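You operate a simulated robot arm through the tools that you are given. There is no shell and no other tool.

The job below is to be done with a simulated robot arm. You get a single attempt, and the scene is never put back.

JOB
Prime the dot dispenser: scrap the first seal and wind a fresh one to the lip.
Fine: one turn of the crank a seal; the blue pad takes the first to the scrap card and goes back on its mat.

The check looks at the end state, three seconds after you hand in, the way a careful person would. Anything else that was tipped, shoved, dropped, spilled or broken makes it a failure. A push-on lid holds only when it is set on centred and level and pressed home; a screw cap is set on level and turned clockwise until tight.

ROBOT AND FRAMES
A 7-joint arm with a two-finger parallel gripper, fixed in place. Base frame: the origin is on the floor under the middle of its stand, x ahead of it, y to its left, z up; the work surface is at about z = 868. Units: mm, degrees, N and s.
It reaches about 1147 mm from its shoulder. Its first joint turns from -166.0 to 166.0 degrees. Payload 3.43 kg.
The tool frame sits at the grasp point between the pads (the TCP): z along the fingers, y along the line on which they close. The tips reach 30 mm beyond it. The gripper opens to 94 mm. The fingers are 28 mm wide and 10 mm thick; the gripper's body (50 by 96 mm) begins 55 mm behind the TCP.
Orientation is that of the tool frame in the base frame, as a unit quaternion [x, y, z, w]. With the fingers straight down and closing along the base's y, the tool's x points along the base's -x, its y along +y and its z along -z.

CONTROLS
- The arm moves only by the tool step_arm. Its argument "motion" is a list of rows, each a list of 3 entries, a list of its own where there are three numbers: the shift along the base's x, y, z in mm, then the turn, a rotation vector about the base's x, y, z in degrees, then the finger opening in mm, from 0 to 94. In form: [[[x, y, z], [wx, wy, wz], fingers], ...]. A call has 1 to 20 rows; each row is the pose to reach, as a shift and turn from the pose commanded when the call began. A row lasts 0.2 s, in which the tool goes at most 50 mm and 8.6 degrees; a call with a longer step from one row to the next is refused whole, and so is a gripper value outside its range. Where a pose cannot be reached the arm comes as near as it can. A force on the tool above 70 N (or 10 N above the force at the start of the call, whichever is more), or a blocked arm, ends the call early, and 0.2 s more pass. The fingers move at their own pace (about 45 mm/s each) and stop on an object; they squeeze with about 23 N. The grip force told is the motor's: it shows also when the fingers shut on nothing. Time passes only in rows, and 0.2 s behind the last, so rows that repeat a pose let the fingers close. It gives the time, the measured TCP pose, the force on the tool (base axes), the opening and the grip force at its end, in the units of the frame above (readings bear some noise), with the torque about the TCP (base axes, N m) and any sound that the robot's microphone picked up.
- Cameras (640 x 400 px; columns grow to the right, rows downward): "scene" is fixed at [398, -649.5, 1640.9]; the picture's right is [1.00, 0.07, 0.00], its down [0.03, -0.43, -0.90] and it looks along [-0.06, 0.90, -0.43] (base axes); focal length 368 px, centre (320, 200). "wrist" rides on the gripper at [76, 14, -103] in the tool frame; the picture's right is [-0.18, 0.98, 0.00], its down [-0.75, -0.14, -0.64] and it looks along [-0.63, -0.12, 0.77] (tool axes); focal length 243 px, centre (320, 200). There is no depth. A picture from a camera that has moved, and an enlarged one, comes with that camera's place and axes in the base frame and with its lens.
- get_image(camera): a new picture of that camera. The clock stands still meanwhile.
- inspect(camera, box): a new picture of the part [left, top, right, bottom] of that camera's present view, enlarged. The clock stands still meanwhile.
- job_done(): hands the job in; it is judged then, once.

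Places have to be worked out from the pictures, the camera data and where the tool is seen. Open the gripper and draw the arm clear of the work before you hand the job in, unless the task says otherwise.

The tools are called after ">>>" by a JSON object that holds its "method" and its "body". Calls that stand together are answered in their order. step_arm: Moves the arm, as the interface text tells. Its arguments: {"type":"object","properties":{"motion":{"type":"array","items":{"type":"array"}}},"required":["motion"]} The other tools are called the same way: get_image (camera) takes a picture; inspect (camera, box) takes an enlarged picture of a part of a camera's view; job_done () hands the job in.

At the start:

```text
time_s: 0.0
tcp_pos: [464.0, 301.3, 1294.2]
tool_rot: [0.001, 1.0, 0.0, 0.0]
wrist_force: [0.3, 0.3, 1.0]
ft_torque: [-0.02, -0.03, 0.05]
grip_width: 94.0
grip_force: 0.1
```

scene: 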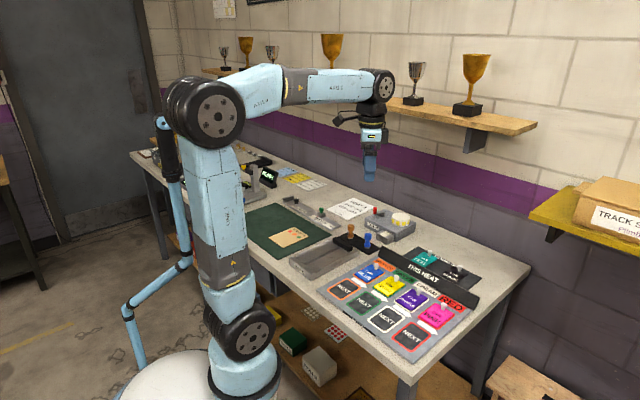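
wrist: 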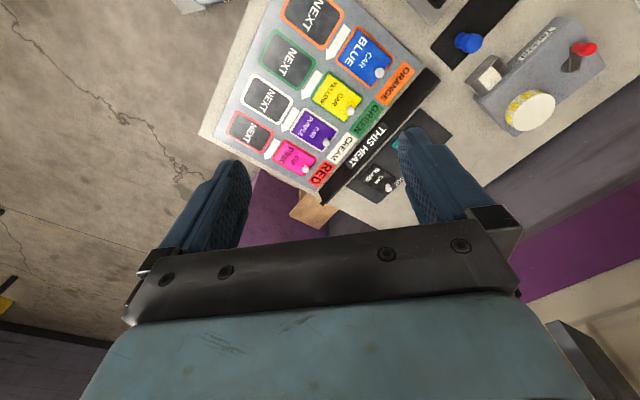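

I'll begin by looking closely at the bench in both cameras to find the dispenser, crank, blue pad and scrap card.

>>> {"method": "inspect", "body": {"camera": "scene", "box": [220, 150, 420, 275]}}

>>> {"method": "inspect", "body": {"camera": "scene", "box": [320, 190, 440, 265]}}

>>> {"method": "inspect", "body": {"camera": "wrist", "box": [400, 0, 640, 150]}}

>>> {"method": "inspect", "body": {"camera": "scene", "box": [120, 130, 320, 255]}}

```text
3.20 times, centred on (320, 212) of scene
camera zoom: at [398.0, -649.5, 1640.9], right [1.0, 0.07, 0.0], down [0.03, -0.43, -0.9], along [-0.06, 0.9, -0.43], focal length 1178 px, centre (320, 160)
```

zoom: 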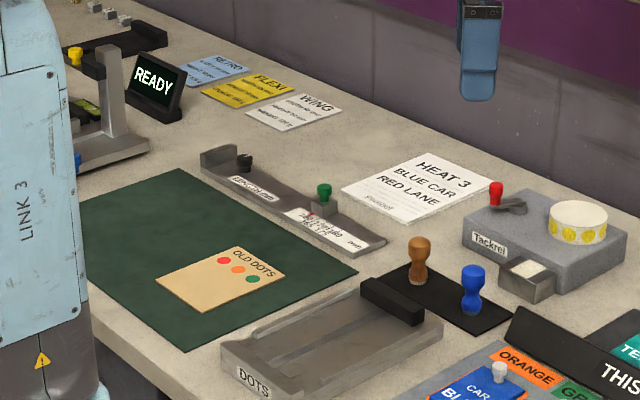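

```text
5.33 times, centred on (380, 228) of scene
camera zoom: at [398.0, -649.5, 1640.9], right [1.0, 0.07, 0.0], down [0.03, -0.43, -0.9], along [-0.06, 0.9, -0.43], focal length 1962 px, centre (0, 53)
```

zoom: 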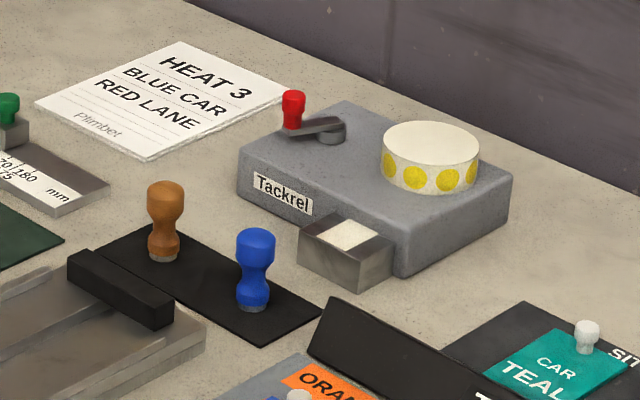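

```text
2.67 times, centred on (520, 75) of wrist
camera zoom: at [388.1, 315.8, 1397.0], right [0.18, 0.98, 0.0], down [0.75, -0.14, 0.64], along [0.63, -0.12, -0.77], focal length 647 px, centre (-213, 533)
```

zoom: 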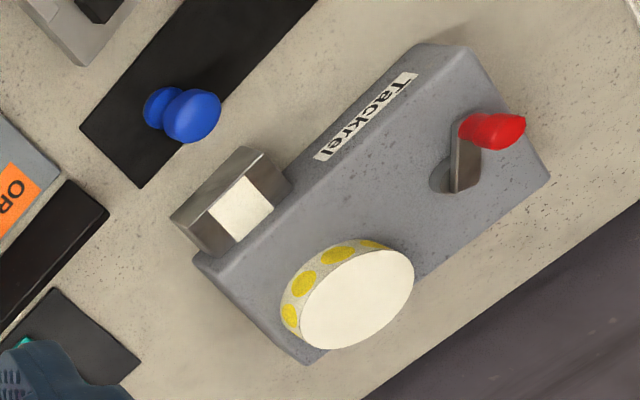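

```text
3.20 times, centred on (220, 192) of scene
camera zoom: at [398.0, -649.5, 1640.9], right [1.0, 0.07, 0.0], down [0.03, -0.43, -0.9], along [-0.06, 0.9, -0.43], focal length 1178 px, centre (640, 224)
```

zoom: 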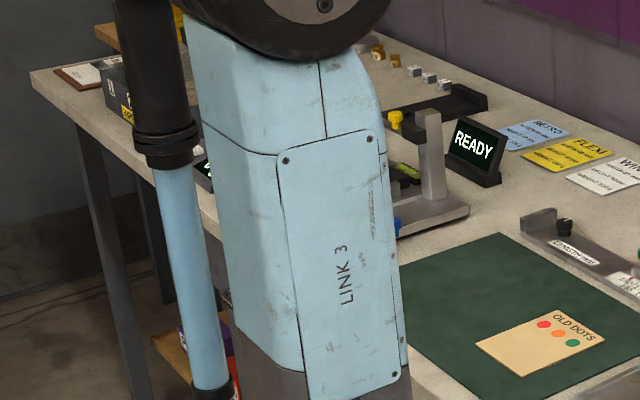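

The dispenser ("Tackrel") sits at roughly (580, 690), its crank pivot near (566, 733), the blue pad near (498, 556) and the OLD DOTS card on the green mat. I'll move the wrist camera above the dispenser for a closer look.

>>> {"method": "step_arm", "body": {"motion": [[[4, 39, -10], [0, 0, 0], 94], [[8, 78, -25], [0, 0, 0], 94], [[12, 117, -40], [0, 0, 0], 94], [[16, 156, -55], [0, 0, 0], 94], [[20, 195, -70], [0, 0, 0], 94], [[24, 234, -85], [0, 0, 0], 94], [[28, 273, -100], [0, 0, 0], 94], [[32, 312, -115], [0, 0, 0], 94], [[36, 351, -130], [0, 0, 0], 94], [[36, 380, -144], [0, 0, 0], 94]]}}

>>> {"method": "get_image", "body": {"camera": "wrist"}}

>>> {"method": "get_image", "body": {"camera": "scene"}}

```text
time_s: 2.2
tcp_pos: [499.8, 682.9, 1154.9]
tool_rot: [0.0, 1.0, 0.0, 0.0]
wrist_force: [0.1, 0.3, 0.5]
ft_torque: [0.05, -0.03, 0.03]
grip_width: 94.0
grip_force: 0.1
```

```text
taken
camera wrist: at [424.1, 697.0, 1256.2], right [0.18, 0.98, 0.0], down [0.75, -0.14, 0.64], along [0.63, -0.12, -0.77], focal length 243 px, centre (320, 200)
```

wrist: 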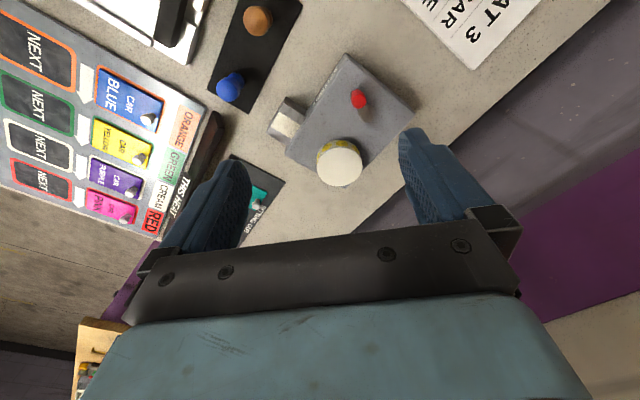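

```text
taken
```

scene: 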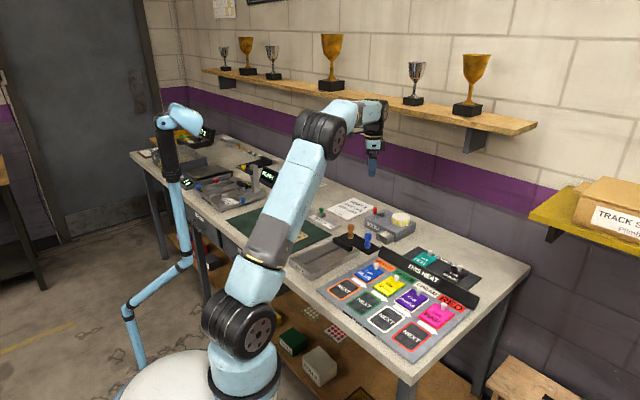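

The dispenser now shows well between the fingers. I'll enlarge it to read the crank, any direction marks and the lip.

>>> {"method": "inspect", "body": {"camera": "wrist", "box": [250, 40, 426, 200]}}

>>> {"method": "inspect", "body": {"camera": "wrist", "box": [180, 0, 320, 150]}}

```text
2.50 times, centred on (338, 120) of wrist
camera zoom: at [424.1, 697.0, 1256.2], right [0.18, 0.98, 0.0], down [0.75, -0.14, 0.64], along [0.63, -0.12, -0.77], focal length 606 px, centre (275, 400)
```

zoom: 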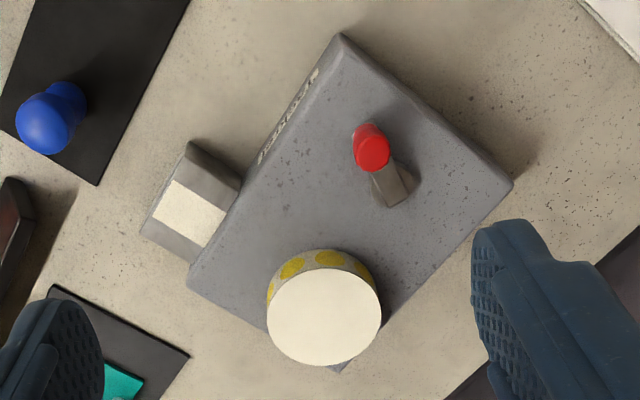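

```text
2.67 times, centred on (250, 75) of wrist
camera zoom: at [424.1, 697.0, 1256.2], right [0.18, 0.98, 0.0], down [0.75, -0.14, 0.64], along [0.63, -0.12, -0.77], focal length 647 px, centre (507, 533)
```

zoom: 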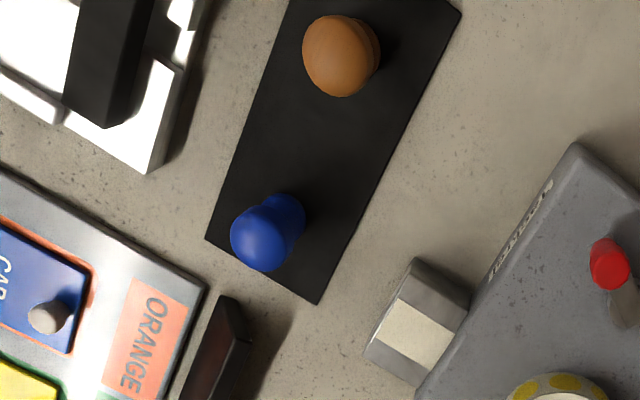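

The dispenser's crank knob tops out near z≈953 and its pivot is near (563, 747); the lip strip is near (566, 617, 895) and shows only blank paper so far. I'll go closer over the lip to read it in detail.

>>> {"method": "step_arm", "body": {"motion": [[[16, -17, -32], [0, 0, 0], 94], [[32, -34, -65], [0, 0, 0], 94], [[48, -50, -98], [0, 0, 0], 94], [[65, -67, -130], [0, 0, 0], 94], [[65, -67, -130], [0, 0, 0], 94], [[65, -67, -130], [0, 0, 0], 94]]}}

>>> {"method": "get_image", "body": {"camera": "wrist"}}

>>> {"method": "inspect", "body": {"camera": "wrist", "box": [220, 20, 420, 145]}}

```text
time_s: 3.6
tcp_pos: [562.2, 612.4, 1022.9]
tool_rot: [0.0, 1.0, 0.0, 0.001]
wrist_force: [0.2, 0.4, 0.3]
ft_torque: [-0.01, -0.02, -0.01]
grip_width: 93.7
grip_force: 0.0
```

```text
taken
camera wrist: at [486.9, 626.6, 1124.3], right [0.18, 0.98, 0.0], down [0.75, -0.14, 0.64], along [0.63, -0.12, -0.77], focal length 243 px, centre (320, 200)
```

wrist: 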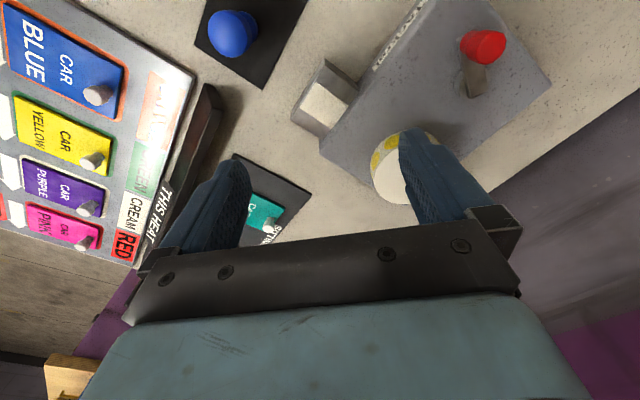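

```text
3.20 times, centred on (320, 82) of wrist
camera zoom: at [486.9, 626.6, 1124.3], right [0.18, 0.98, 0.0], down [0.75, -0.14, 0.64], along [0.63, -0.12, -0.77], focal length 776 px, centre (320, 576)
```

zoom: 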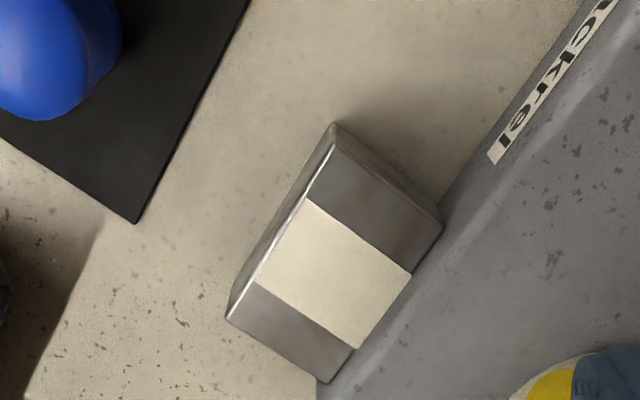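

The lip is a flat-topped steel block, top at about z=895, with blank backing paper centred near (564, 617), so no seal is out yet. Next I'll look at the crank from directly above the knob.

>>> {"method": "step_arm", "body": {"motion": [[[-10, 35, 10], [0, 0, 0], 94], [[-20, 70, 10], [0, 0, 0], 94], [[-32, 112, 10], [0, 0, 0], 94], [[-32, 112, 10], [0, 0, 0], 94], [[-32, 112, 10], [0, 0, 0], 94]]}}

>>> {"method": "get_image", "body": {"camera": "wrist"}}

>>> {"method": "inspect", "body": {"camera": "wrist", "box": [240, 80, 400, 180]}}

>>> {"method": "inspect", "body": {"camera": "scene", "box": [330, 170, 450, 245]}}

```text
time_s: 4.8
tcp_pos: [534.0, 726.5, 1028.9]
tool_rot: [0.0, 1.0, 0.0, 0.0]
wrist_force: [0.0, -0.2, -0.9]
ft_torque: [-0.02, 0.01, 0.0]
grip_width: 94.1
grip_force: 0.1
```

```text
taken
camera wrist: at [459.3, 741.1, 1131.0], right [0.18, 0.98, 0.0], down [0.75, -0.14, 0.64], along [0.63, -0.12, -0.77], focal length 243 px, centre (320, 200)
```

wrist: 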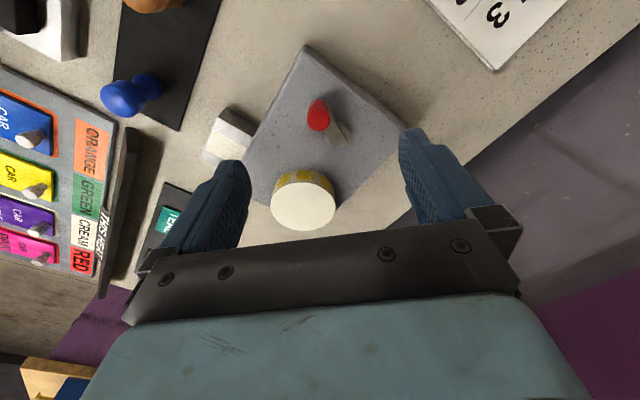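

```text
4.00 times, centred on (320, 130) of wrist
camera zoom: at [459.3, 741.1, 1131.0], right [0.18, 0.98, 0.0], down [0.75, -0.14, 0.64], along [0.63, -0.12, -0.77], focal length 970 px, centre (320, 480)
```

zoom: 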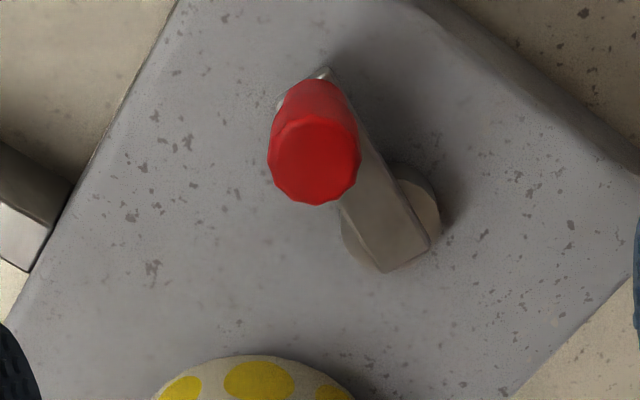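

```text
5.33 times, centred on (390, 208) of scene
camera zoom: at [398.0, -649.5, 1640.9], right [1.0, 0.07, 0.0], down [0.03, -0.43, -0.9], along [-0.06, 0.9, -0.43], focal length 1962 px, centre (-53, 160)
```

zoom: 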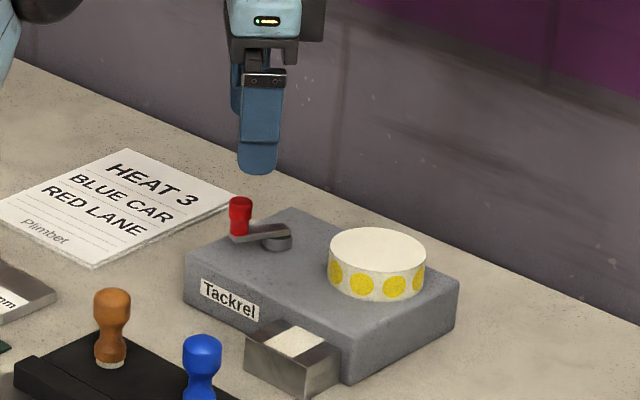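

Triangulating both cameras, the knob top is at about (530, 727, 953), the hub at (564, 740, 912) and the reel's top at z≈929, centred (632, 690). I plan to turn the crank with loosely caged fingers that follow it, so first I test in free air how far the wrist can yaw clockwise.

>>> {"method": "step_arm", "body": {"motion": [[[0, 0, 0], [0, 0, -8], 94], [[0, 0, 0], [0, 0, -16], 94], [[0, 0, 0], [0, 0, -24], 80], [[0, 0, 0], [0, 0, -32], 70], [[0, 0, 0], [0, 0, -40], 60], [[0, 0, 0], [0, 0, -48], 50], [[0, 0, 0], [0, 0, -56], 50], [[0, 0, 0], [0, 0, -64], 50], [[0, 0, 0], [0, 0, -72], 50], [[0, 0, 0], [0, 0, -80], 50], [[0, 0, 0], [0, 0, -88], 50], [[0, 0, 0], [0, 0, -96], 50], [[0, 0, 0], [0, 0, -104], 50], [[0, 0, 0], [0, 0, -112], 50], [[0, 0, 0], [0, 0, -120], 50], [[0, 0, 0], [0, 0, -128], 50], [[0, 0, 0], [0, 0, -136], 50], [[0, 0, 0], [0, 0, -144], 50], [[0, 0, 0], [0, 0, -152], 50], [[0, 0, 0], [0, 0, -160], 50]]}}

>>> {"method": "get_image", "body": {"camera": "wrist"}}

>>> {"method": "get_image", "body": {"camera": "scene"}}

```text
time_s: 9.0
tcp_pos: [540.9, 721.6, 1031.1]
tool_rot: [0.95, 0.311, -0.005, 0.0]
wrist_force: [0.7, 0.1, 0.4]
ft_torque: [0.0, -0.02, -0.01]
grip_width: 49.7
grip_force: 0.1
out of reach, approached as far as the arm can: row 18, 19, 20
```

```text
taken
camera wrist: at [611.1, 755.7, 1131.8], right [0.43, -0.9, 0.0], down [-0.69, -0.33, 0.65], along [-0.58, -0.28, -0.76], focal length 243 px, centre (320, 200)
```

wrist: 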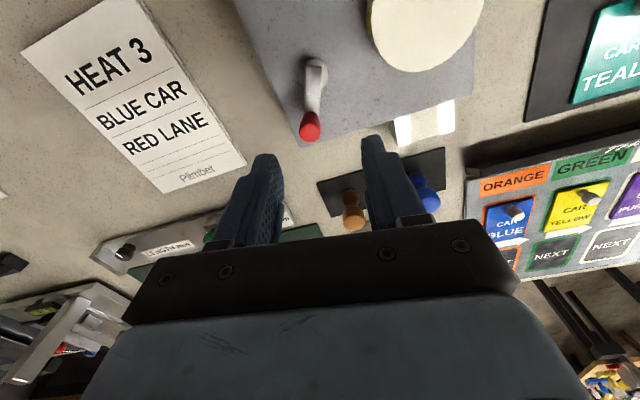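

```text
taken
```

scene: 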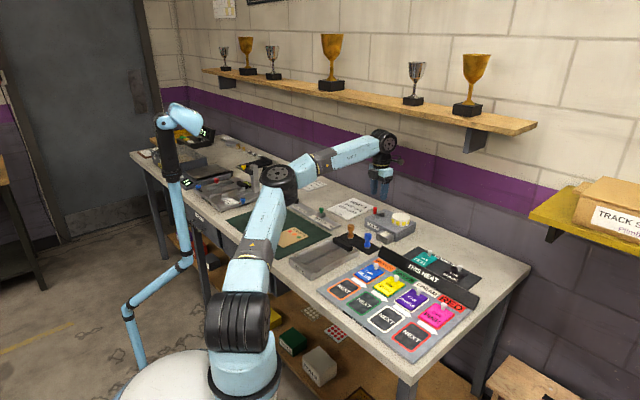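

The wrist reaches a limit at about -144° of yaw, so I'll do each crank turn as two half-turns with a regrip. I rotate back now toward +21°, which aligns the closing axis with the knob's tangent.

>>> {"method": "step_arm", "body": {"motion": [[[0, 0, 0], [0, 0, 8.5], 50], [[0, 0, 0], [0, 0, 17], 50], [[0, 0, 0], [0, 0, 25.5], 50], [[0, 0, 0], [0, 0, 34], 50], [[0, 0, 0], [0, 0, 42.5], 50], [[0, 0, 0], [0, 0, 51], 50], [[0, 0, 0], [0, 0, 59.5], 50], [[0, 0, 0], [0, 0, 68], 50], [[0, 0, 0], [0, 0, 76.5], 50], [[0, 0, 0], [0, 0, 85], 50], [[0, 0, 0], [0, 0, 93.5], 50], [[0, 0, 0], [0, 0, 102], 50], [[0, 0, 0], [0, 0, 110.5], 50], [[0, 0, 0], [0, 0, 119], 50], [[0, 0, 0], [0, 0, 127.5], 50], [[0, 0, 0], [0, 0, 136], 50], [[0, 0, 0], [0, 0, 144.5], 50], [[0, 0, 0], [0, 0, 153], 50], [[0, 0, 0], [0, 0, 161.5], 50], [[0, 0, 0], [0, 0, 170], 50]]}}

>>> {"method": "get_image", "body": {"camera": "wrist"}}

```text
time_s: 13.2
tcp_pos: [539.5, 720.2, 1030.0]
tool_rot: [-0.229, 0.973, -0.001, 0.002]
wrist_force: [0.3, 0.6, 0.0]
ft_torque: [0.0, 0.01, -0.02]
grip_width: 49.9
grip_force: 0.2
```

```text
taken
camera wrist: at [465.1, 699.3, 1131.7], right [-0.27, 0.96, 0.0], down [0.73, 0.21, 0.65], along [0.62, 0.18, -0.76], focal length 243 px, centre (320, 200)
```

wrist: 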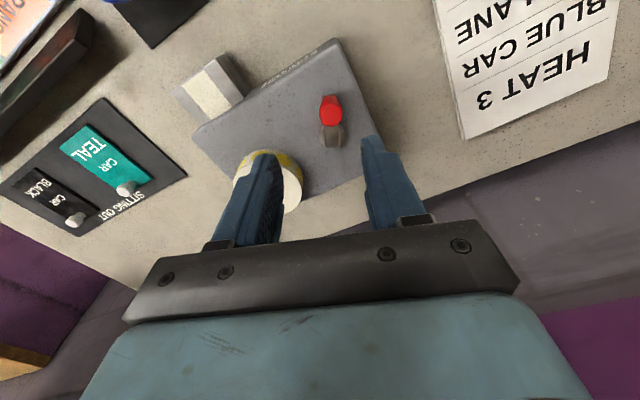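

The commanded yaw now stands at +26.5°. I'll enlarge the knob to fix its position relative to the fingers before descending.

>>> {"method": "inspect", "body": {"camera": "wrist", "box": [260, 70, 388, 150]}}

```text
5.00 times, centred on (324, 110) of wrist
camera zoom: at [465.1, 699.3, 1131.7], right [-0.27, 0.96, 0.0], down [0.73, 0.21, 0.65], along [0.62, 0.18, -0.76], focal length 1213 px, centre (300, 650)
```

zoom: 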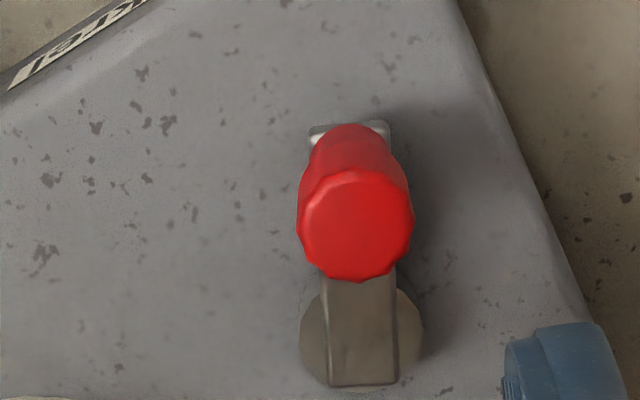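

The knob top measures (529, 726.6) and the hub (563.5, 740), giving a crank radius of about 36.8 mm at angle 201°. I'll align the tool over the knob, turn to 21° and lower to just above it.

>>> {"method": "step_arm", "body": {"motion": [[[-5, 3, 0], [0, 0, -2.6], 50], [[-10.7, 5.6, 0], [0, 0, -5.3], 50], [[-10.7, 5.6, -20], [0, 0, -5.3], 50], [[-10.7, 5.6, -38], [0, 0, -5.3], 50], [[-10.7, 5.6, -38], [0, 0, -5.3], 50], [[-10.7, 5.6, -38], [0, 0, -5.3], 50]]}}

>>> {"method": "inspect", "body": {"camera": "wrist", "box": [220, 80, 420, 205]}}

>>> {"method": "inspect", "body": {"camera": "scene", "box": [340, 180, 440, 243]}}

```text
time_s: 14.6
tcp_pos: [528.5, 726.3, 992.2]
tool_rot: [-0.182, 0.983, -0.001, 0.002]
wrist_force: [-0.7, -0.3, 0.1]
ft_torque: [0.01, -0.02, 0.04]
grip_width: 50.0
grip_force: 0.0
```

```text
3.20 times, centred on (320, 142) of wrist
camera zoom: at [452.3, 712.2, 1093.8], right [-0.18, 0.98, 0.0], down [0.75, 0.14, 0.65], along [0.64, 0.12, -0.76], focal length 776 px, centre (320, 384)
```

zoom: 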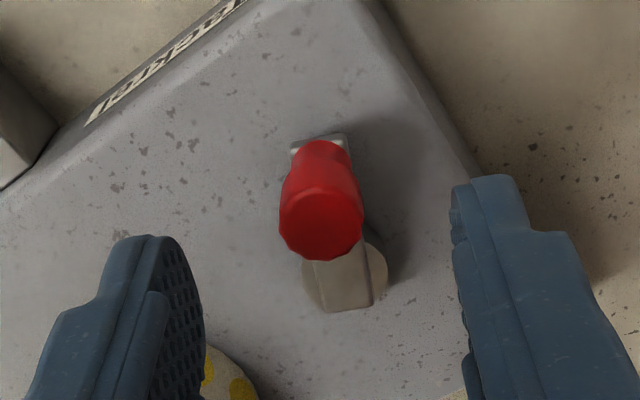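

```text
6.35 times, centred on (390, 212) of scene
camera zoom: at [398.0, -649.5, 1640.9], right [1.0, 0.07, 0.0], down [0.03, -0.43, -0.9], along [-0.06, 0.9, -0.43], focal length 2336 px, centre (-124, 127)
```

zoom: 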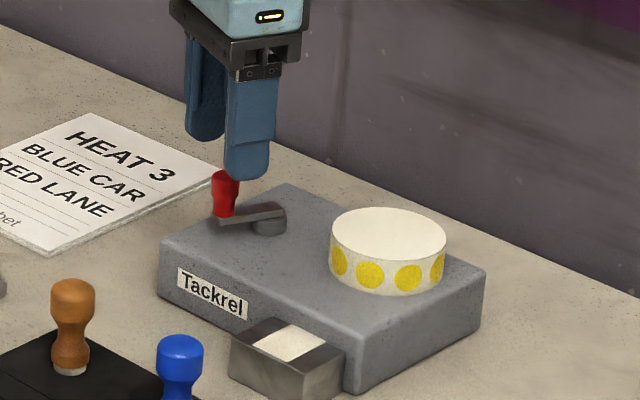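

The knob sits centred between the fingers. I lower to TCP z≈968 (tips ~938, above the reel's top) and close to a loose cage of 22 mm around the knob.

>>> {"method": "step_arm", "body": {"motion": [[[-1.5, -0.5, -8], [0, 0, 0], 50], [[-1.5, -0.5, -16], [0, 0, 0], 50], [[-1.5, -0.5, -24], [0, 0, 0], 50], [[-1.5, -0.5, -24], [0, 0, 0], 36], [[-1.5, -0.5, -24], [0, 0, 0], 24], [[-1.5, -0.5, -24], [0, 0, 0], 22], [[-1.5, -0.5, -24], [0, 0, 0], 22]]}}

>>> {"method": "inspect", "body": {"camera": "wrist", "box": [220, 80, 420, 205]}}

>>> {"method": "inspect", "body": {"camera": "scene", "box": [340, 180, 440, 243]}}

```text
time_s: 16.2
tcp_pos: [526.6, 726.5, 968.2]
tool_rot: [-0.181, 0.983, -0.002, 0.002]
wrist_force: [0.7, -0.9, -0.4]
ft_torque: [-0.01, 0.03, -0.02]
grip_width: 21.9
grip_force: 0.1
```

```text
3.20 times, centred on (320, 142) of wrist
camera zoom: at [450.3, 712.1, 1068.8], right [-0.18, 0.98, 0.0], down [0.75, 0.14, 0.65], along [0.64, 0.12, -0.76], focal length 776 px, centre (320, 384)
```

zoom: 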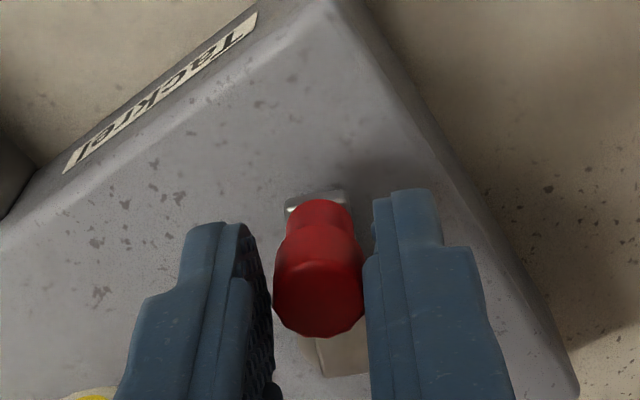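

```text
6.35 times, centred on (390, 212) of scene
camera zoom: at [398.0, -649.5, 1640.9], right [1.0, 0.07, 0.0], down [0.03, -0.43, -0.9], along [-0.06, 0.9, -0.43], focal length 2336 px, centre (-124, 127)
```

zoom: 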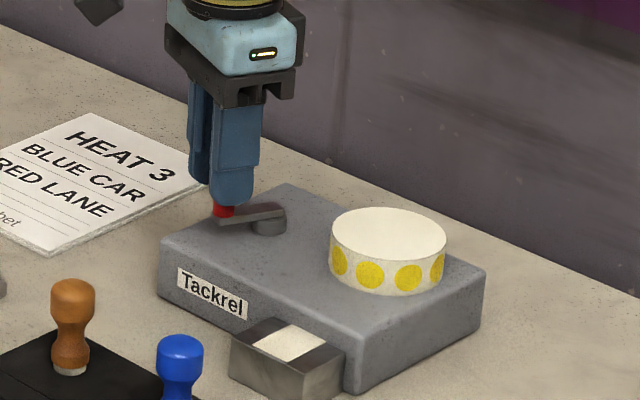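

The knob is loosely caged with no contact force. I start a gentle 30° clockwise trial along the crank's circle, turning the tool with it, and will check the force and whether tape feeds.

>>> {"method": "step_arm", "body": {"motion": [[[0, 3.3, 0], [0, 0, -5], 22], [[-0.8, 6.5, 0], [0, 0, -10], 22], [[-1.3, 9.8, 0], [0, 0, -15], 22], [[-1.5, 13.1, 0], [0, 0, -20], 22], [[-1.4, 16.4, 0], [0, 0, -25], 22], [[-1.0, 19.7, 0], [0, 0, -30], 22]]}}

>>> {"method": "inspect", "body": {"camera": "scene", "box": [340, 180, 440, 243]}}

>>> {"method": "get_image", "body": {"camera": "wrist"}}

```text
time_s: 17.6
tcp_pos: [527.1, 745.6, 968.4]
tool_rot: [0.079, 0.997, -0.002, 0.003]
wrist_force: [-0.5, 0.9, -1.3]
ft_torque: [-0.02, -0.02, -0.04]
grip_width: 22.1
grip_force: 0.1
```

```text
6.35 times, centred on (390, 212) of scene
camera zoom: at [398.0, -649.5, 1640.9], right [1.0, 0.07, 0.0], down [0.03, -0.43, -0.9], along [-0.06, 0.9, -0.43], focal length 2336 px, centre (-124, 127)
```

zoom: 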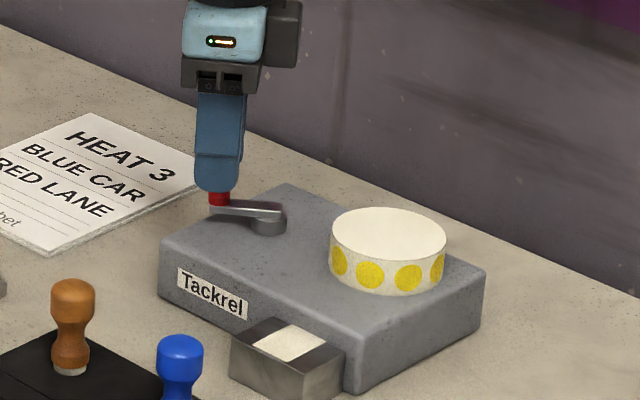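

```text
taken
camera wrist: at [453.7, 771.8, 1068.9], right [0.34, 0.94, 0.0], down [0.72, -0.26, 0.65], along [0.61, -0.22, -0.76], focal length 243 px, centre (320, 200)
```

wrist: 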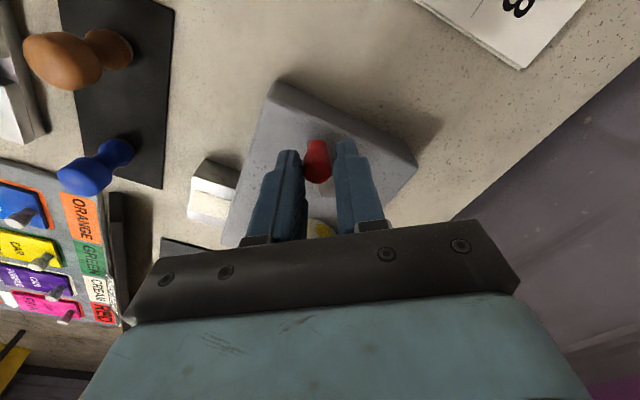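

The crank followed clockwise freely with under 2 N of force. I'll look closely at the lip and reel for any feed before carrying on.

>>> {"method": "inspect", "body": {"camera": "scene", "box": [370, 225, 402, 245]}}

>>> {"method": "inspect", "body": {"camera": "wrist", "box": [170, 130, 298, 240]}}

```text
16.00 times, centred on (386, 235) of scene
camera zoom: at [398.0, -649.5, 1640.9], right [1.0, 0.07, 0.0], down [0.03, -0.43, -0.9], along [-0.06, 0.9, -0.43], focal length 5888 px, centre (-736, -360)
```

zoom: 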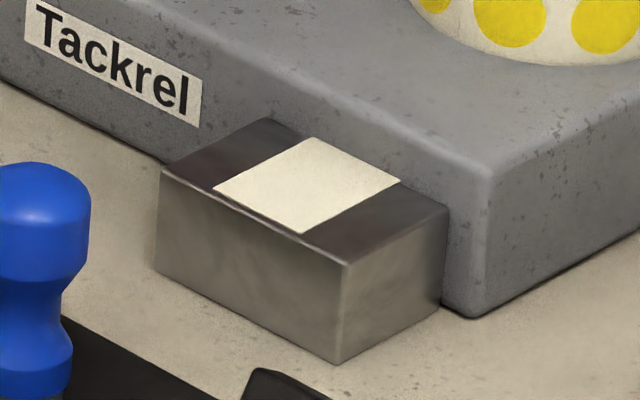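

```text
3.64 times, centred on (234, 185) of wrist
camera zoom: at [453.7, 771.8, 1068.9], right [0.34, 0.94, 0.0], down [0.72, -0.26, 0.65], along [0.61, -0.22, -0.76], focal length 882 px, centre (633, 254)
```

zoom: 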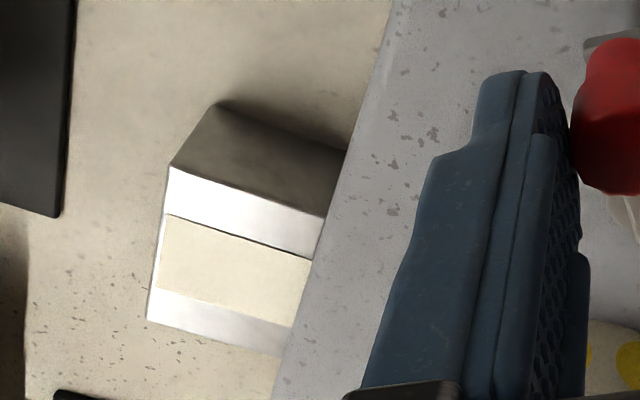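

No seal yet, as expected at only 30° of turn; motion is free, so I continue clockwise along the circle for another 60°.

>>> {"method": "step_arm", "body": {"motion": [[[0.8, 3.9, 0], [0, 0, -6], 22], [[2.05, 7.7, 0], [0, 0, -12], 22], [[3.7, 11.3, 0], [0, 0, -18], 22], [[5.7, 14.75, 0], [0, 0, -24], 22], [[8.0, 18.0, 0], [0, 0, -30], 22], [[10.7, 20.9, 0], [0, 0, -36], 22], [[13.6, 23.6, 0], [0, 0, -42], 22], [[16.9, 25.9, 0], [0, 0, -48], 22], [[20.3, 27.9, 0], [0, 0, -54], 22], [[23.95, 29.5, 0], [0, 0, -60], 22]]}}

>>> {"method": "inspect", "body": {"camera": "scene", "box": [340, 180, 440, 243]}}

>>> {"method": "get_image", "body": {"camera": "wrist"}}

```text
time_s: 19.8
tcp_pos: [553.3, 776.4, 968.5]
tool_rot: [0.567, 0.824, -0.003, 0.002]
wrist_force: [-0.1, -0.3, 0.6]
ft_torque: [0.03, -0.02, 0.01]
grip_width: 22.1
grip_force: 0.1
```

```text
6.35 times, centred on (390, 212) of scene
camera zoom: at [398.0, -649.5, 1640.9], right [1.0, 0.07, 0.0], down [0.03, -0.43, -0.9], along [-0.06, 0.9, -0.43], focal length 2336 px, centre (-124, 127)
```

zoom: 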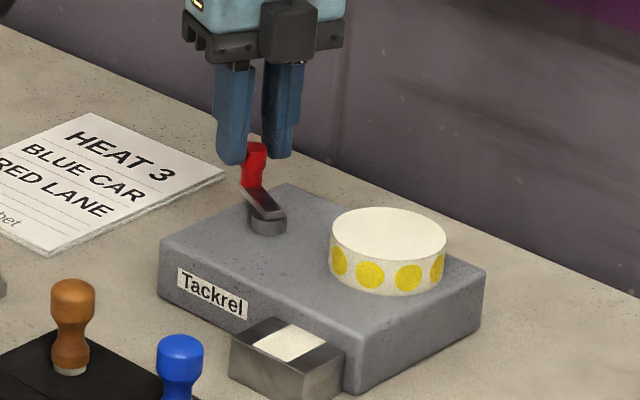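

```text
taken
camera wrist: at [538.6, 852.8, 1069.3], right [0.98, 0.18, 0.0], down [0.14, -0.75, 0.65], along [0.11, -0.64, -0.76], focal length 243 px, centre (320, 200)
```

wrist: 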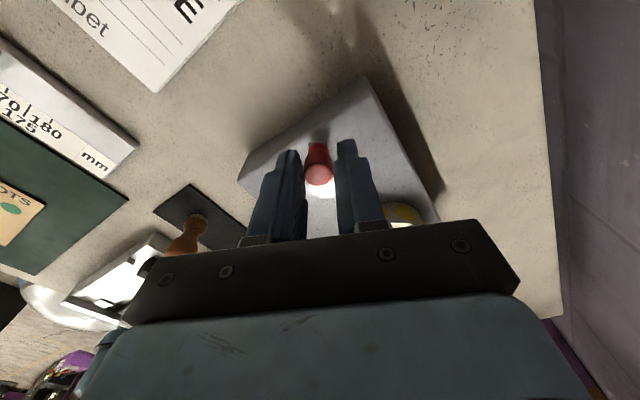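

The crank is at about 90° of its turn, knob still nicely caged and forces near zero. Continuing another 60° clockwise.

>>> {"method": "step_arm", "body": {"motion": [[[3.8, 1.2, 0], [0, 0, -6], 22], [[7.7, 2.0, 0], [0, 0, -12], 22], [[11.6, 2.45, 0], [0, 0, -18], 22], [[15.6, 2.45, 0], [0, 0, -24], 22], [[19.6, 2.0, 0], [0, 0, -30], 22], [[23.45, 1.2, 0], [0, 0, -36], 22], [[27.2, 0, 0], [0, 0, -42], 22], [[30.9, -1.7, 0], [0, 0, -48], 22], [[34.3, -3.7, 0], [0, 0, -54], 22], [[37.5, -6.0, 0], [0, 0, -60], 22]]}}

>>> {"method": "inspect", "body": {"camera": "scene", "box": [340, 180, 440, 243]}}

>>> {"method": "get_image", "body": {"camera": "wrist"}}

```text
time_s: 22.0
tcp_pos: [588.3, 769.6, 968.1]
tool_rot: [0.903, 0.43, -0.004, -0.001]
wrist_force: [0.0, -1.5, 0.3]
ft_torque: [0.03, 0.04, -0.01]
grip_width: 21.9
grip_force: 0.5
```

```text
6.35 times, centred on (390, 212) of scene
camera zoom: at [398.0, -649.5, 1640.9], right [1.0, 0.07, 0.0], down [0.03, -0.43, -0.9], along [-0.06, 0.9, -0.43], focal length 2336 px, centre (-124, 127)
```

zoom: 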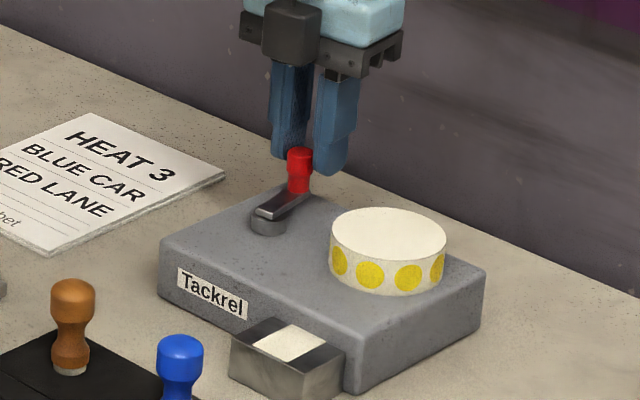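

```text
taken
camera wrist: at [648.4, 819.6, 1069.5], right [0.65, -0.76, 0.0], down [-0.58, -0.49, 0.65], along [-0.49, -0.42, -0.76], focal length 243 px, centre (320, 200)
```

wrist: 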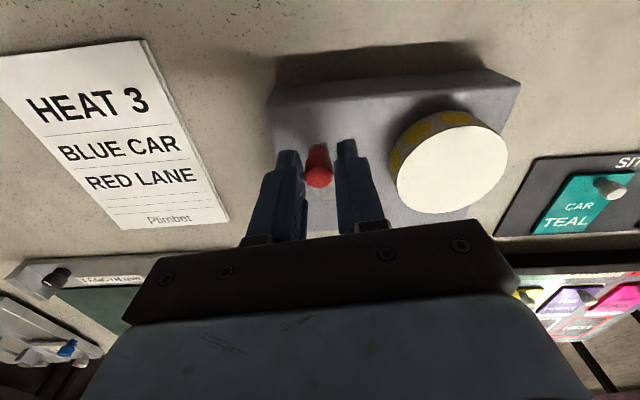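

The crank is now at about 150°, and my wrist is at yaw -129°, near its limit. I open, rise clear and rotate the wrist back for a regrip of the knob.

>>> {"method": "step_arm", "body": {"motion": [[[0, 0, 0], [0, 0, 0], 36], [[0, 0, 0], [0, 0, 0], 50], [[0, 0, 10], [0, 0, 0], 50], [[0, 0, 28], [0, 0, 0], 50], [[0, 0, 45], [0, 0, 8.5], 50], [[0, 0, 45], [0, 0, 17], 50], [[0, 0, 45], [0, 0, 25.5], 50], [[0, 0, 45], [0, 0, 34], 50], [[0, 0, 45], [0, 0, 42.5], 50], [[0, 0, 45], [0, 0, 51], 50], [[0, 0, 45], [0, 0, 59.5], 50], [[0, 0, 45], [0, 0, 68], 50], [[0, 0, 45], [0, 0, 76.5], 50], [[0, 0, 45], [0, 0, 85], 50], [[0, 0, 45], [0, 0, 93.5], 50], [[0, 0, 45], [0, 0, 102], 50], [[0, 0, 45], [0, 0, 110.5], 50], [[0, 0, 45], [0, 0, 119], 50], [[0, 0, 45], [0, 0, 127.5], 50], [[0, 0, 45], [0, 0, 136], 50]]}}

>>> {"method": "step_arm", "body": {"motion": [[[0, 0, 0], [0, 0, 8], 50], [[0, 0, 0], [0, 0, 16], 50], [[0, 0, 0], [0, 0, 24], 50], [[0, 0, 0], [0, 0, 32], 50], [[0, 0, 0], [0, 0, 40], 50], [[0, 0, 0], [0, 0, 48], 50], [[0, 0, 0], [0, 0, 48], 50], [[0, 0, 0], [0, 0, 48], 50]]}}

>>> {"method": "inspect", "body": {"camera": "wrist", "box": [220, 80, 420, 205]}}

>>> {"method": "inspect", "body": {"camera": "scene", "box": [340, 180, 440, 243]}}

```text
time_s: 26.2
tcp_pos: [588.9, 769.8, 1011.1]
tool_rot: [-0.062, 0.998, -0.001, 0.002]
wrist_force: [-0.2, 0.5, -0.7]
ft_torque: [0.0, 0.01, -0.04]
grip_width: 50.1
grip_force: 0.1
```

```text
time_s: 28.0
tcp_pos: [589.1, 770.9, 1012.9]
tool_rot: [-0.461, 0.887, 0.0, 0.004]
wrist_force: [0.3, -0.5, -0.6]
ft_torque: [0.06, -0.03, 0.03]
grip_width: 49.7
grip_force: 0.0
```

```text
3.20 times, centred on (320, 142) of wrist
camera zoom: at [533.5, 715.0, 1113.7], right [-0.7, 0.71, 0.0], down [0.54, 0.53, 0.65], along [0.46, 0.45, -0.76], focal length 776 px, centre (320, 384)
```

zoom: 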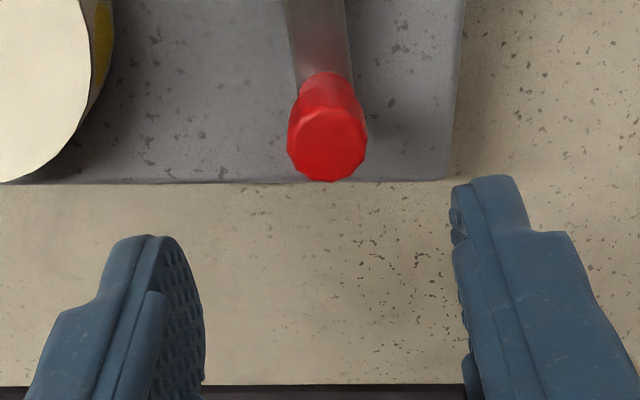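

```text
6.35 times, centred on (390, 212) of scene
camera zoom: at [398.0, -649.5, 1640.9], right [1.0, 0.07, 0.0], down [0.03, -0.43, -0.9], along [-0.06, 0.9, -0.43], focal length 2336 px, centre (-124, 127)
```

zoom: 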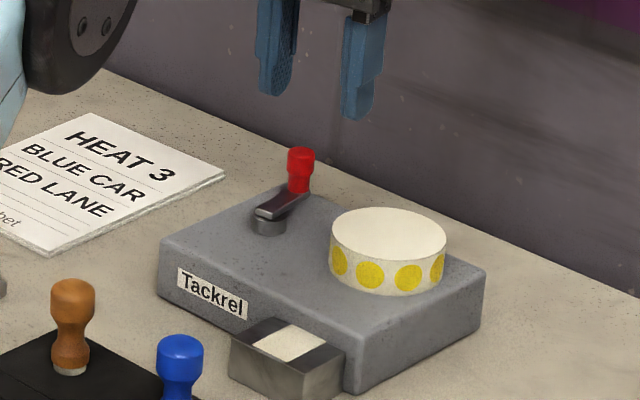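

From both cameras the knob now sits at about (581.3, 764), which refines the crank to pivot (560.4, 738.4) with radius 33. I shift the tool onto the knob, lower and cage it again.

>>> {"method": "step_arm", "body": {"motion": [[[-4, -3, 0], [0, 0, 0], 50], [[-7.5, -6, 0], [0, 0, 0], 50], [[-7.5, -6, -15], [0, 0, 0], 50], [[-7.5, -6, -30], [0, 0, 0], 50], [[-7.5, -6, -38], [0, 0, 0], 50], [[-7.5, -6, -45], [0, 0, 0], 50], [[-7.5, -6, -45], [0, 0, 0], 36], [[-7.5, -6, -45], [0, 0, 0], 24], [[-7.5, -6, -45], [0, 0, 0], 22], [[-7.5, -6, -45], [0, 0, 0], 22]]}}

>>> {"method": "inspect", "body": {"camera": "wrist", "box": [220, 80, 420, 205]}}

>>> {"method": "inspect", "body": {"camera": "scene", "box": [340, 180, 440, 243]}}

```text
time_s: 30.2
tcp_pos: [581.2, 764.8, 967.8]
tool_rot: [-0.462, 0.887, 0.001, 0.003]
wrist_force: [0.4, -0.3, 0.3]
ft_torque: [-0.03, -0.01, 0.02]
grip_width: 22.0
grip_force: 0.1
```

```text
3.20 times, centred on (320, 142) of wrist
camera zoom: at [525.5, 709.2, 1069.5], right [-0.7, 0.71, 0.0], down [0.54, 0.53, 0.65], along [0.46, 0.45, -0.76], focal length 776 px, centre (320, 384)
```

zoom: 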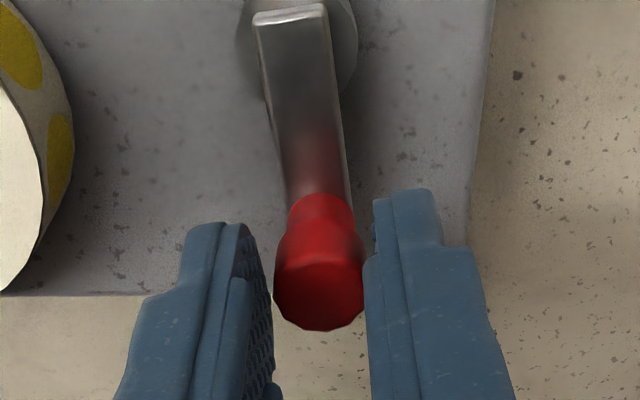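

```text
6.35 times, centred on (390, 212) of scene
camera zoom: at [398.0, -649.5, 1640.9], right [1.0, 0.07, 0.0], down [0.03, -0.43, -0.9], along [-0.06, 0.9, -0.43], focal length 2336 px, centre (-124, 127)
```

zoom: 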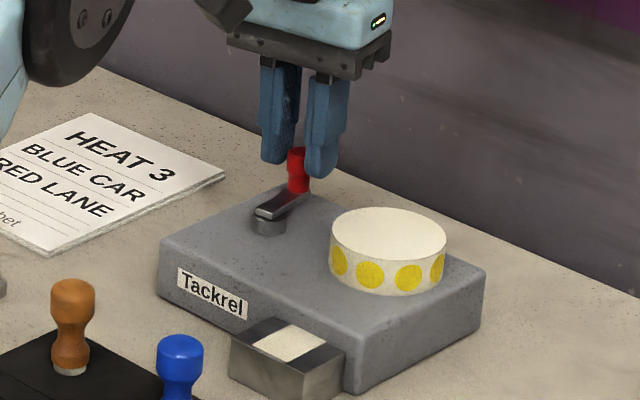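

Knob is caged again at about 150° of turn. I continue clockwise 42° with the refined circle, and will check finger clearance over the reel before passing it.

>>> {"method": "step_arm", "body": {"motion": [[[2.6, -2.3, 0], [0, 0, -5.5], 22], [[4.95, -4.95, 0], [0, 0, -11], 22], [[7.0, -7.8, 0], [0, 0, -16.5], 22], [[8.8, -10.8, 0], [0, 0, -22], 22], [[10.2, -14.0, 0], [0, 0, -27.5], 22], [[11.3, -17.4, 0], [0, 0, -33], 22], [[12.0, -20.8, 0], [0, 0, -38.5], 22]]}}

>>> {"method": "inspect", "body": {"camera": "scene", "box": [340, 180, 440, 243]}}

>>> {"method": "inspect", "body": {"camera": "wrist", "box": [160, 60, 480, 260]}}

```text
time_s: 31.8
tcp_pos: [593.5, 742.7, 968.7]
tool_rot: [-0.143, 0.99, -0.002, 0.003]
wrist_force: [0.6, -0.3, -0.4]
ft_torque: [0.01, -0.01, 0.02]
grip_width: 21.8
grip_force: 0.0
```

```text
6.35 times, centred on (390, 212) of scene
camera zoom: at [398.0, -649.5, 1640.9], right [1.0, 0.07, 0.0], down [0.03, -0.43, -0.9], along [-0.06, 0.9, -0.43], focal length 2336 px, centre (-124, 127)
```

zoom: 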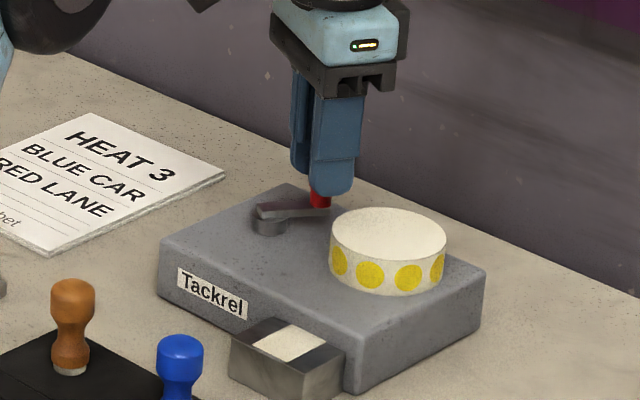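

```text
2.00 times, centred on (320, 160) of wrist
camera zoom: at [516.2, 734.5, 1070.0], right [-0.1, 0.99, 0.0], down [0.76, 0.08, 0.65], along [0.64, 0.06, -0.76], focal length 485 px, centre (320, 280)
```

zoom: 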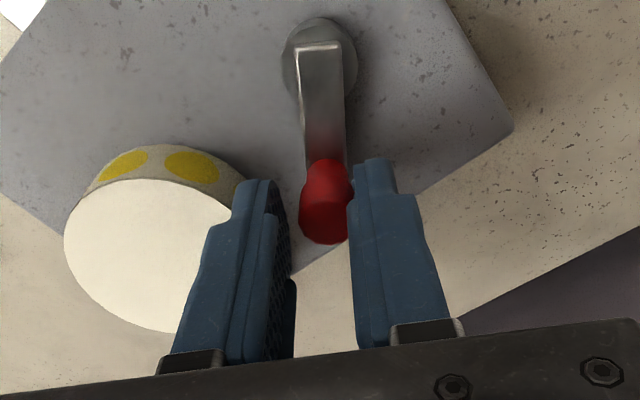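

The crank follows well. To be safe over the reel I raise the tips 5 mm more (still ~14 mm of knob overlap) and continue past the reel.

>>> {"method": "step_arm", "body": {"motion": [[[0, 0, 5], [0, 0, 0], 22], [[0.4, -3.5, 5], [0, 0, -5.5], 22], [[0.4, -7.0, 5], [0, 0, -11], 22], [[0, -10.5, 5], [0, 0, -16.5], 22], [[-0.7, -13.9, 5], [0, 0, -22], 22], [[-1.8, -17.25, 5], [0, 0, -27.5], 22], [[-3.2, -20.45, 5], [0, 0, -33], 22]]}}

>>> {"method": "inspect", "body": {"camera": "scene", "box": [340, 180, 440, 243]}}

>>> {"method": "inspect", "body": {"camera": "wrist", "box": [160, 60, 480, 260]}}

```text
time_s: 33.4
tcp_pos: [590.4, 721.9, 973.9]
tool_rot: [0.144, 0.99, -0.002, 0.002]
wrist_force: [0.7, -0.1, 0.2]
ft_torque: [-0.01, -0.03, -0.01]
grip_width: 22.2
grip_force: 0.1
```

```text
6.35 times, centred on (390, 212) of scene
camera zoom: at [398.0, -649.5, 1640.9], right [1.0, 0.07, 0.0], down [0.03, -0.43, -0.9], along [-0.06, 0.9, -0.43], focal length 2336 px, centre (-124, 127)
```

zoom: 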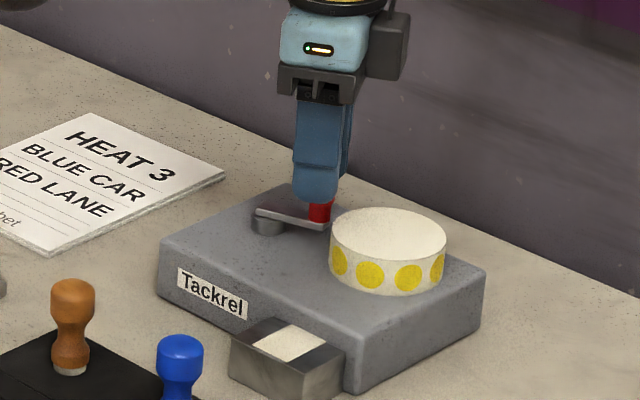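

```text
2.00 times, centred on (320, 160) of wrist
camera zoom: at [521.4, 758.3, 1074.7], right [0.46, 0.89, 0.0], down [0.68, -0.35, 0.65], along [0.57, -0.3, -0.76], focal length 485 px, centre (320, 280)
```

zoom: 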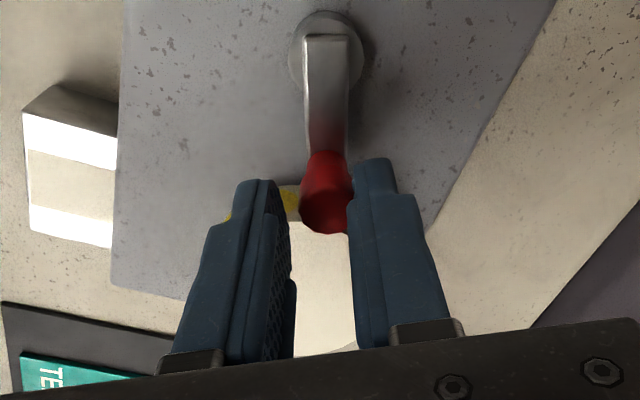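

No contact with the reel and forces near zero at about 228° of turn. I carry on clockwise to about 300°.

>>> {"method": "step_arm", "body": {"motion": [[[-1.75, -3.0, 0], [0, 0, -5.5], 22], [[-3.8, -5.9, 0], [0, 0, -11], 22], [[-6.2, -8.5, 0], [0, 0, -16.5], 22], [[-8.8, -10.8, 0], [0, 0, -22], 22], [[-11.6, -12.9, 0], [0, 0, -27.5], 22], [[-14.6, -14.6, 0], [0, 0, -33], 22], [[-17.8, -16.1, 0], [0, 0, -38.5], 22], [[-21.2, -17.15, 0], [0, 0, -44], 22], [[-24.6, -17.9, 0], [0, 0, -49.5], 22], [[-28.1, -18.2, 0], [0, 0, -55], 22], [[-31.6, -18.2, 0], [0, 0, -60.5], 22], [[-35.1, -17.9, 0], [0, 0, -66], 22]]}}

>>> {"method": "inspect", "body": {"camera": "scene", "box": [340, 180, 440, 243]}}

>>> {"method": "inspect", "body": {"camera": "wrist", "box": [160, 60, 480, 260]}}

```text
time_s: 36.0
tcp_pos: [554.7, 703.4, 973.0]
tool_rot: [0.66, 0.751, -0.003, 0.001]
wrist_force: [0.6, 0.2, -0.8]
ft_torque: [-0.01, 0.03, -0.02]
grip_width: 22.1
grip_force: 0.0
```

```text
6.35 times, centred on (390, 212) of scene
camera zoom: at [398.0, -649.5, 1640.9], right [1.0, 0.07, 0.0], down [0.03, -0.43, -0.9], along [-0.06, 0.9, -0.43], focal length 2336 px, centre (-124, 127)
```

zoom: 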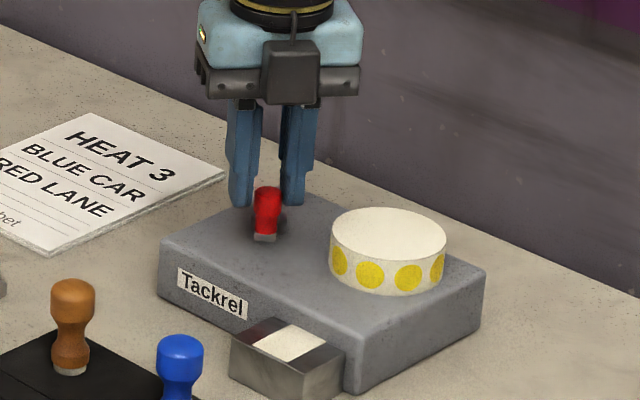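

```text
2.00 times, centred on (320, 160) of wrist
camera zoom: at [559.5, 781.5, 1073.5], right [1.0, -0.06, 0.0], down [-0.04, -0.76, 0.65], along [-0.04, -0.65, -0.76], focal length 485 px, centre (320, 280)
```

zoom: 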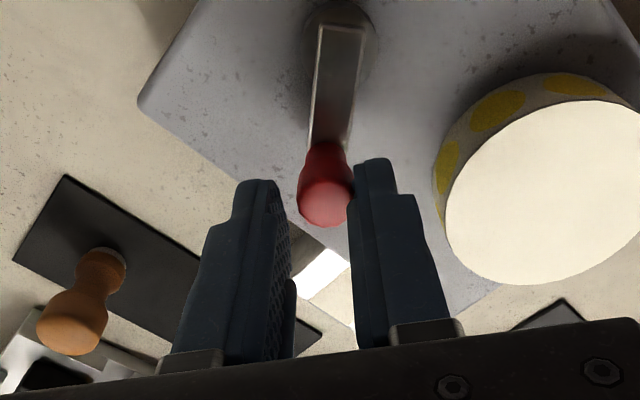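

Crank at roughly 294°, the lip is still blank. I finish the last 60° of the turn.

>>> {"method": "step_arm", "body": {"motion": [[[-3.4, 0.7, 0], [0, 0, -5.5], 22], [[-6.8, 1.8, 0], [0, 0, -11], 22], [[-10, 3.2, 0], [0, 0, -16.5], 22], [[-13, 5.0, 0], [0, 0, -22], 22], [[-15.8, 7.1, 0], [0, 0, -27.5], 22], [[-18.45, 9.4, 0], [0, 0, -33], 22], [[-20.8, 12.0, 0], [0, 0, -38.5], 22], [[-22.9, 14.8, 0], [0, 0, -44], 22]]}}

>>> {"method": "inspect", "body": {"camera": "scene", "box": [340, 180, 440, 243]}}

>>> {"method": "inspect", "body": {"camera": "wrist", "box": [160, 60, 480, 260]}}

```text
time_s: 37.8
tcp_pos: [532.1, 719.2, 972.3]
tool_rot: [0.893, 0.45, -0.003, 0.0]
wrist_force: [0.8, -0.7, 0.0]
ft_torque: [0.02, 0.05, -0.01]
grip_width: 21.9
grip_force: 0.0
```

```text
6.35 times, centred on (390, 212) of scene
camera zoom: at [398.0, -649.5, 1640.9], right [1.0, 0.07, 0.0], down [0.03, -0.43, -0.9], along [-0.06, 0.9, -0.43], focal length 2336 px, centre (-124, 127)
```

zoom: 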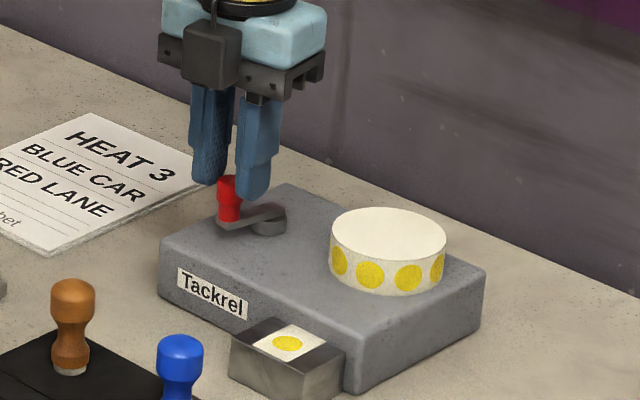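

```text
2.00 times, centred on (320, 160) of wrist
camera zoom: at [590.8, 772.2, 1074.3], right [0.68, -0.73, 0.0], down [-0.56, -0.52, 0.65], along [-0.48, -0.44, -0.76], focal length 485 px, centre (320, 280)
```

zoom: 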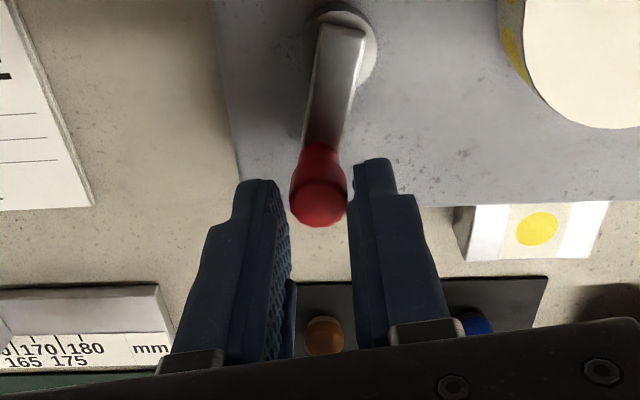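

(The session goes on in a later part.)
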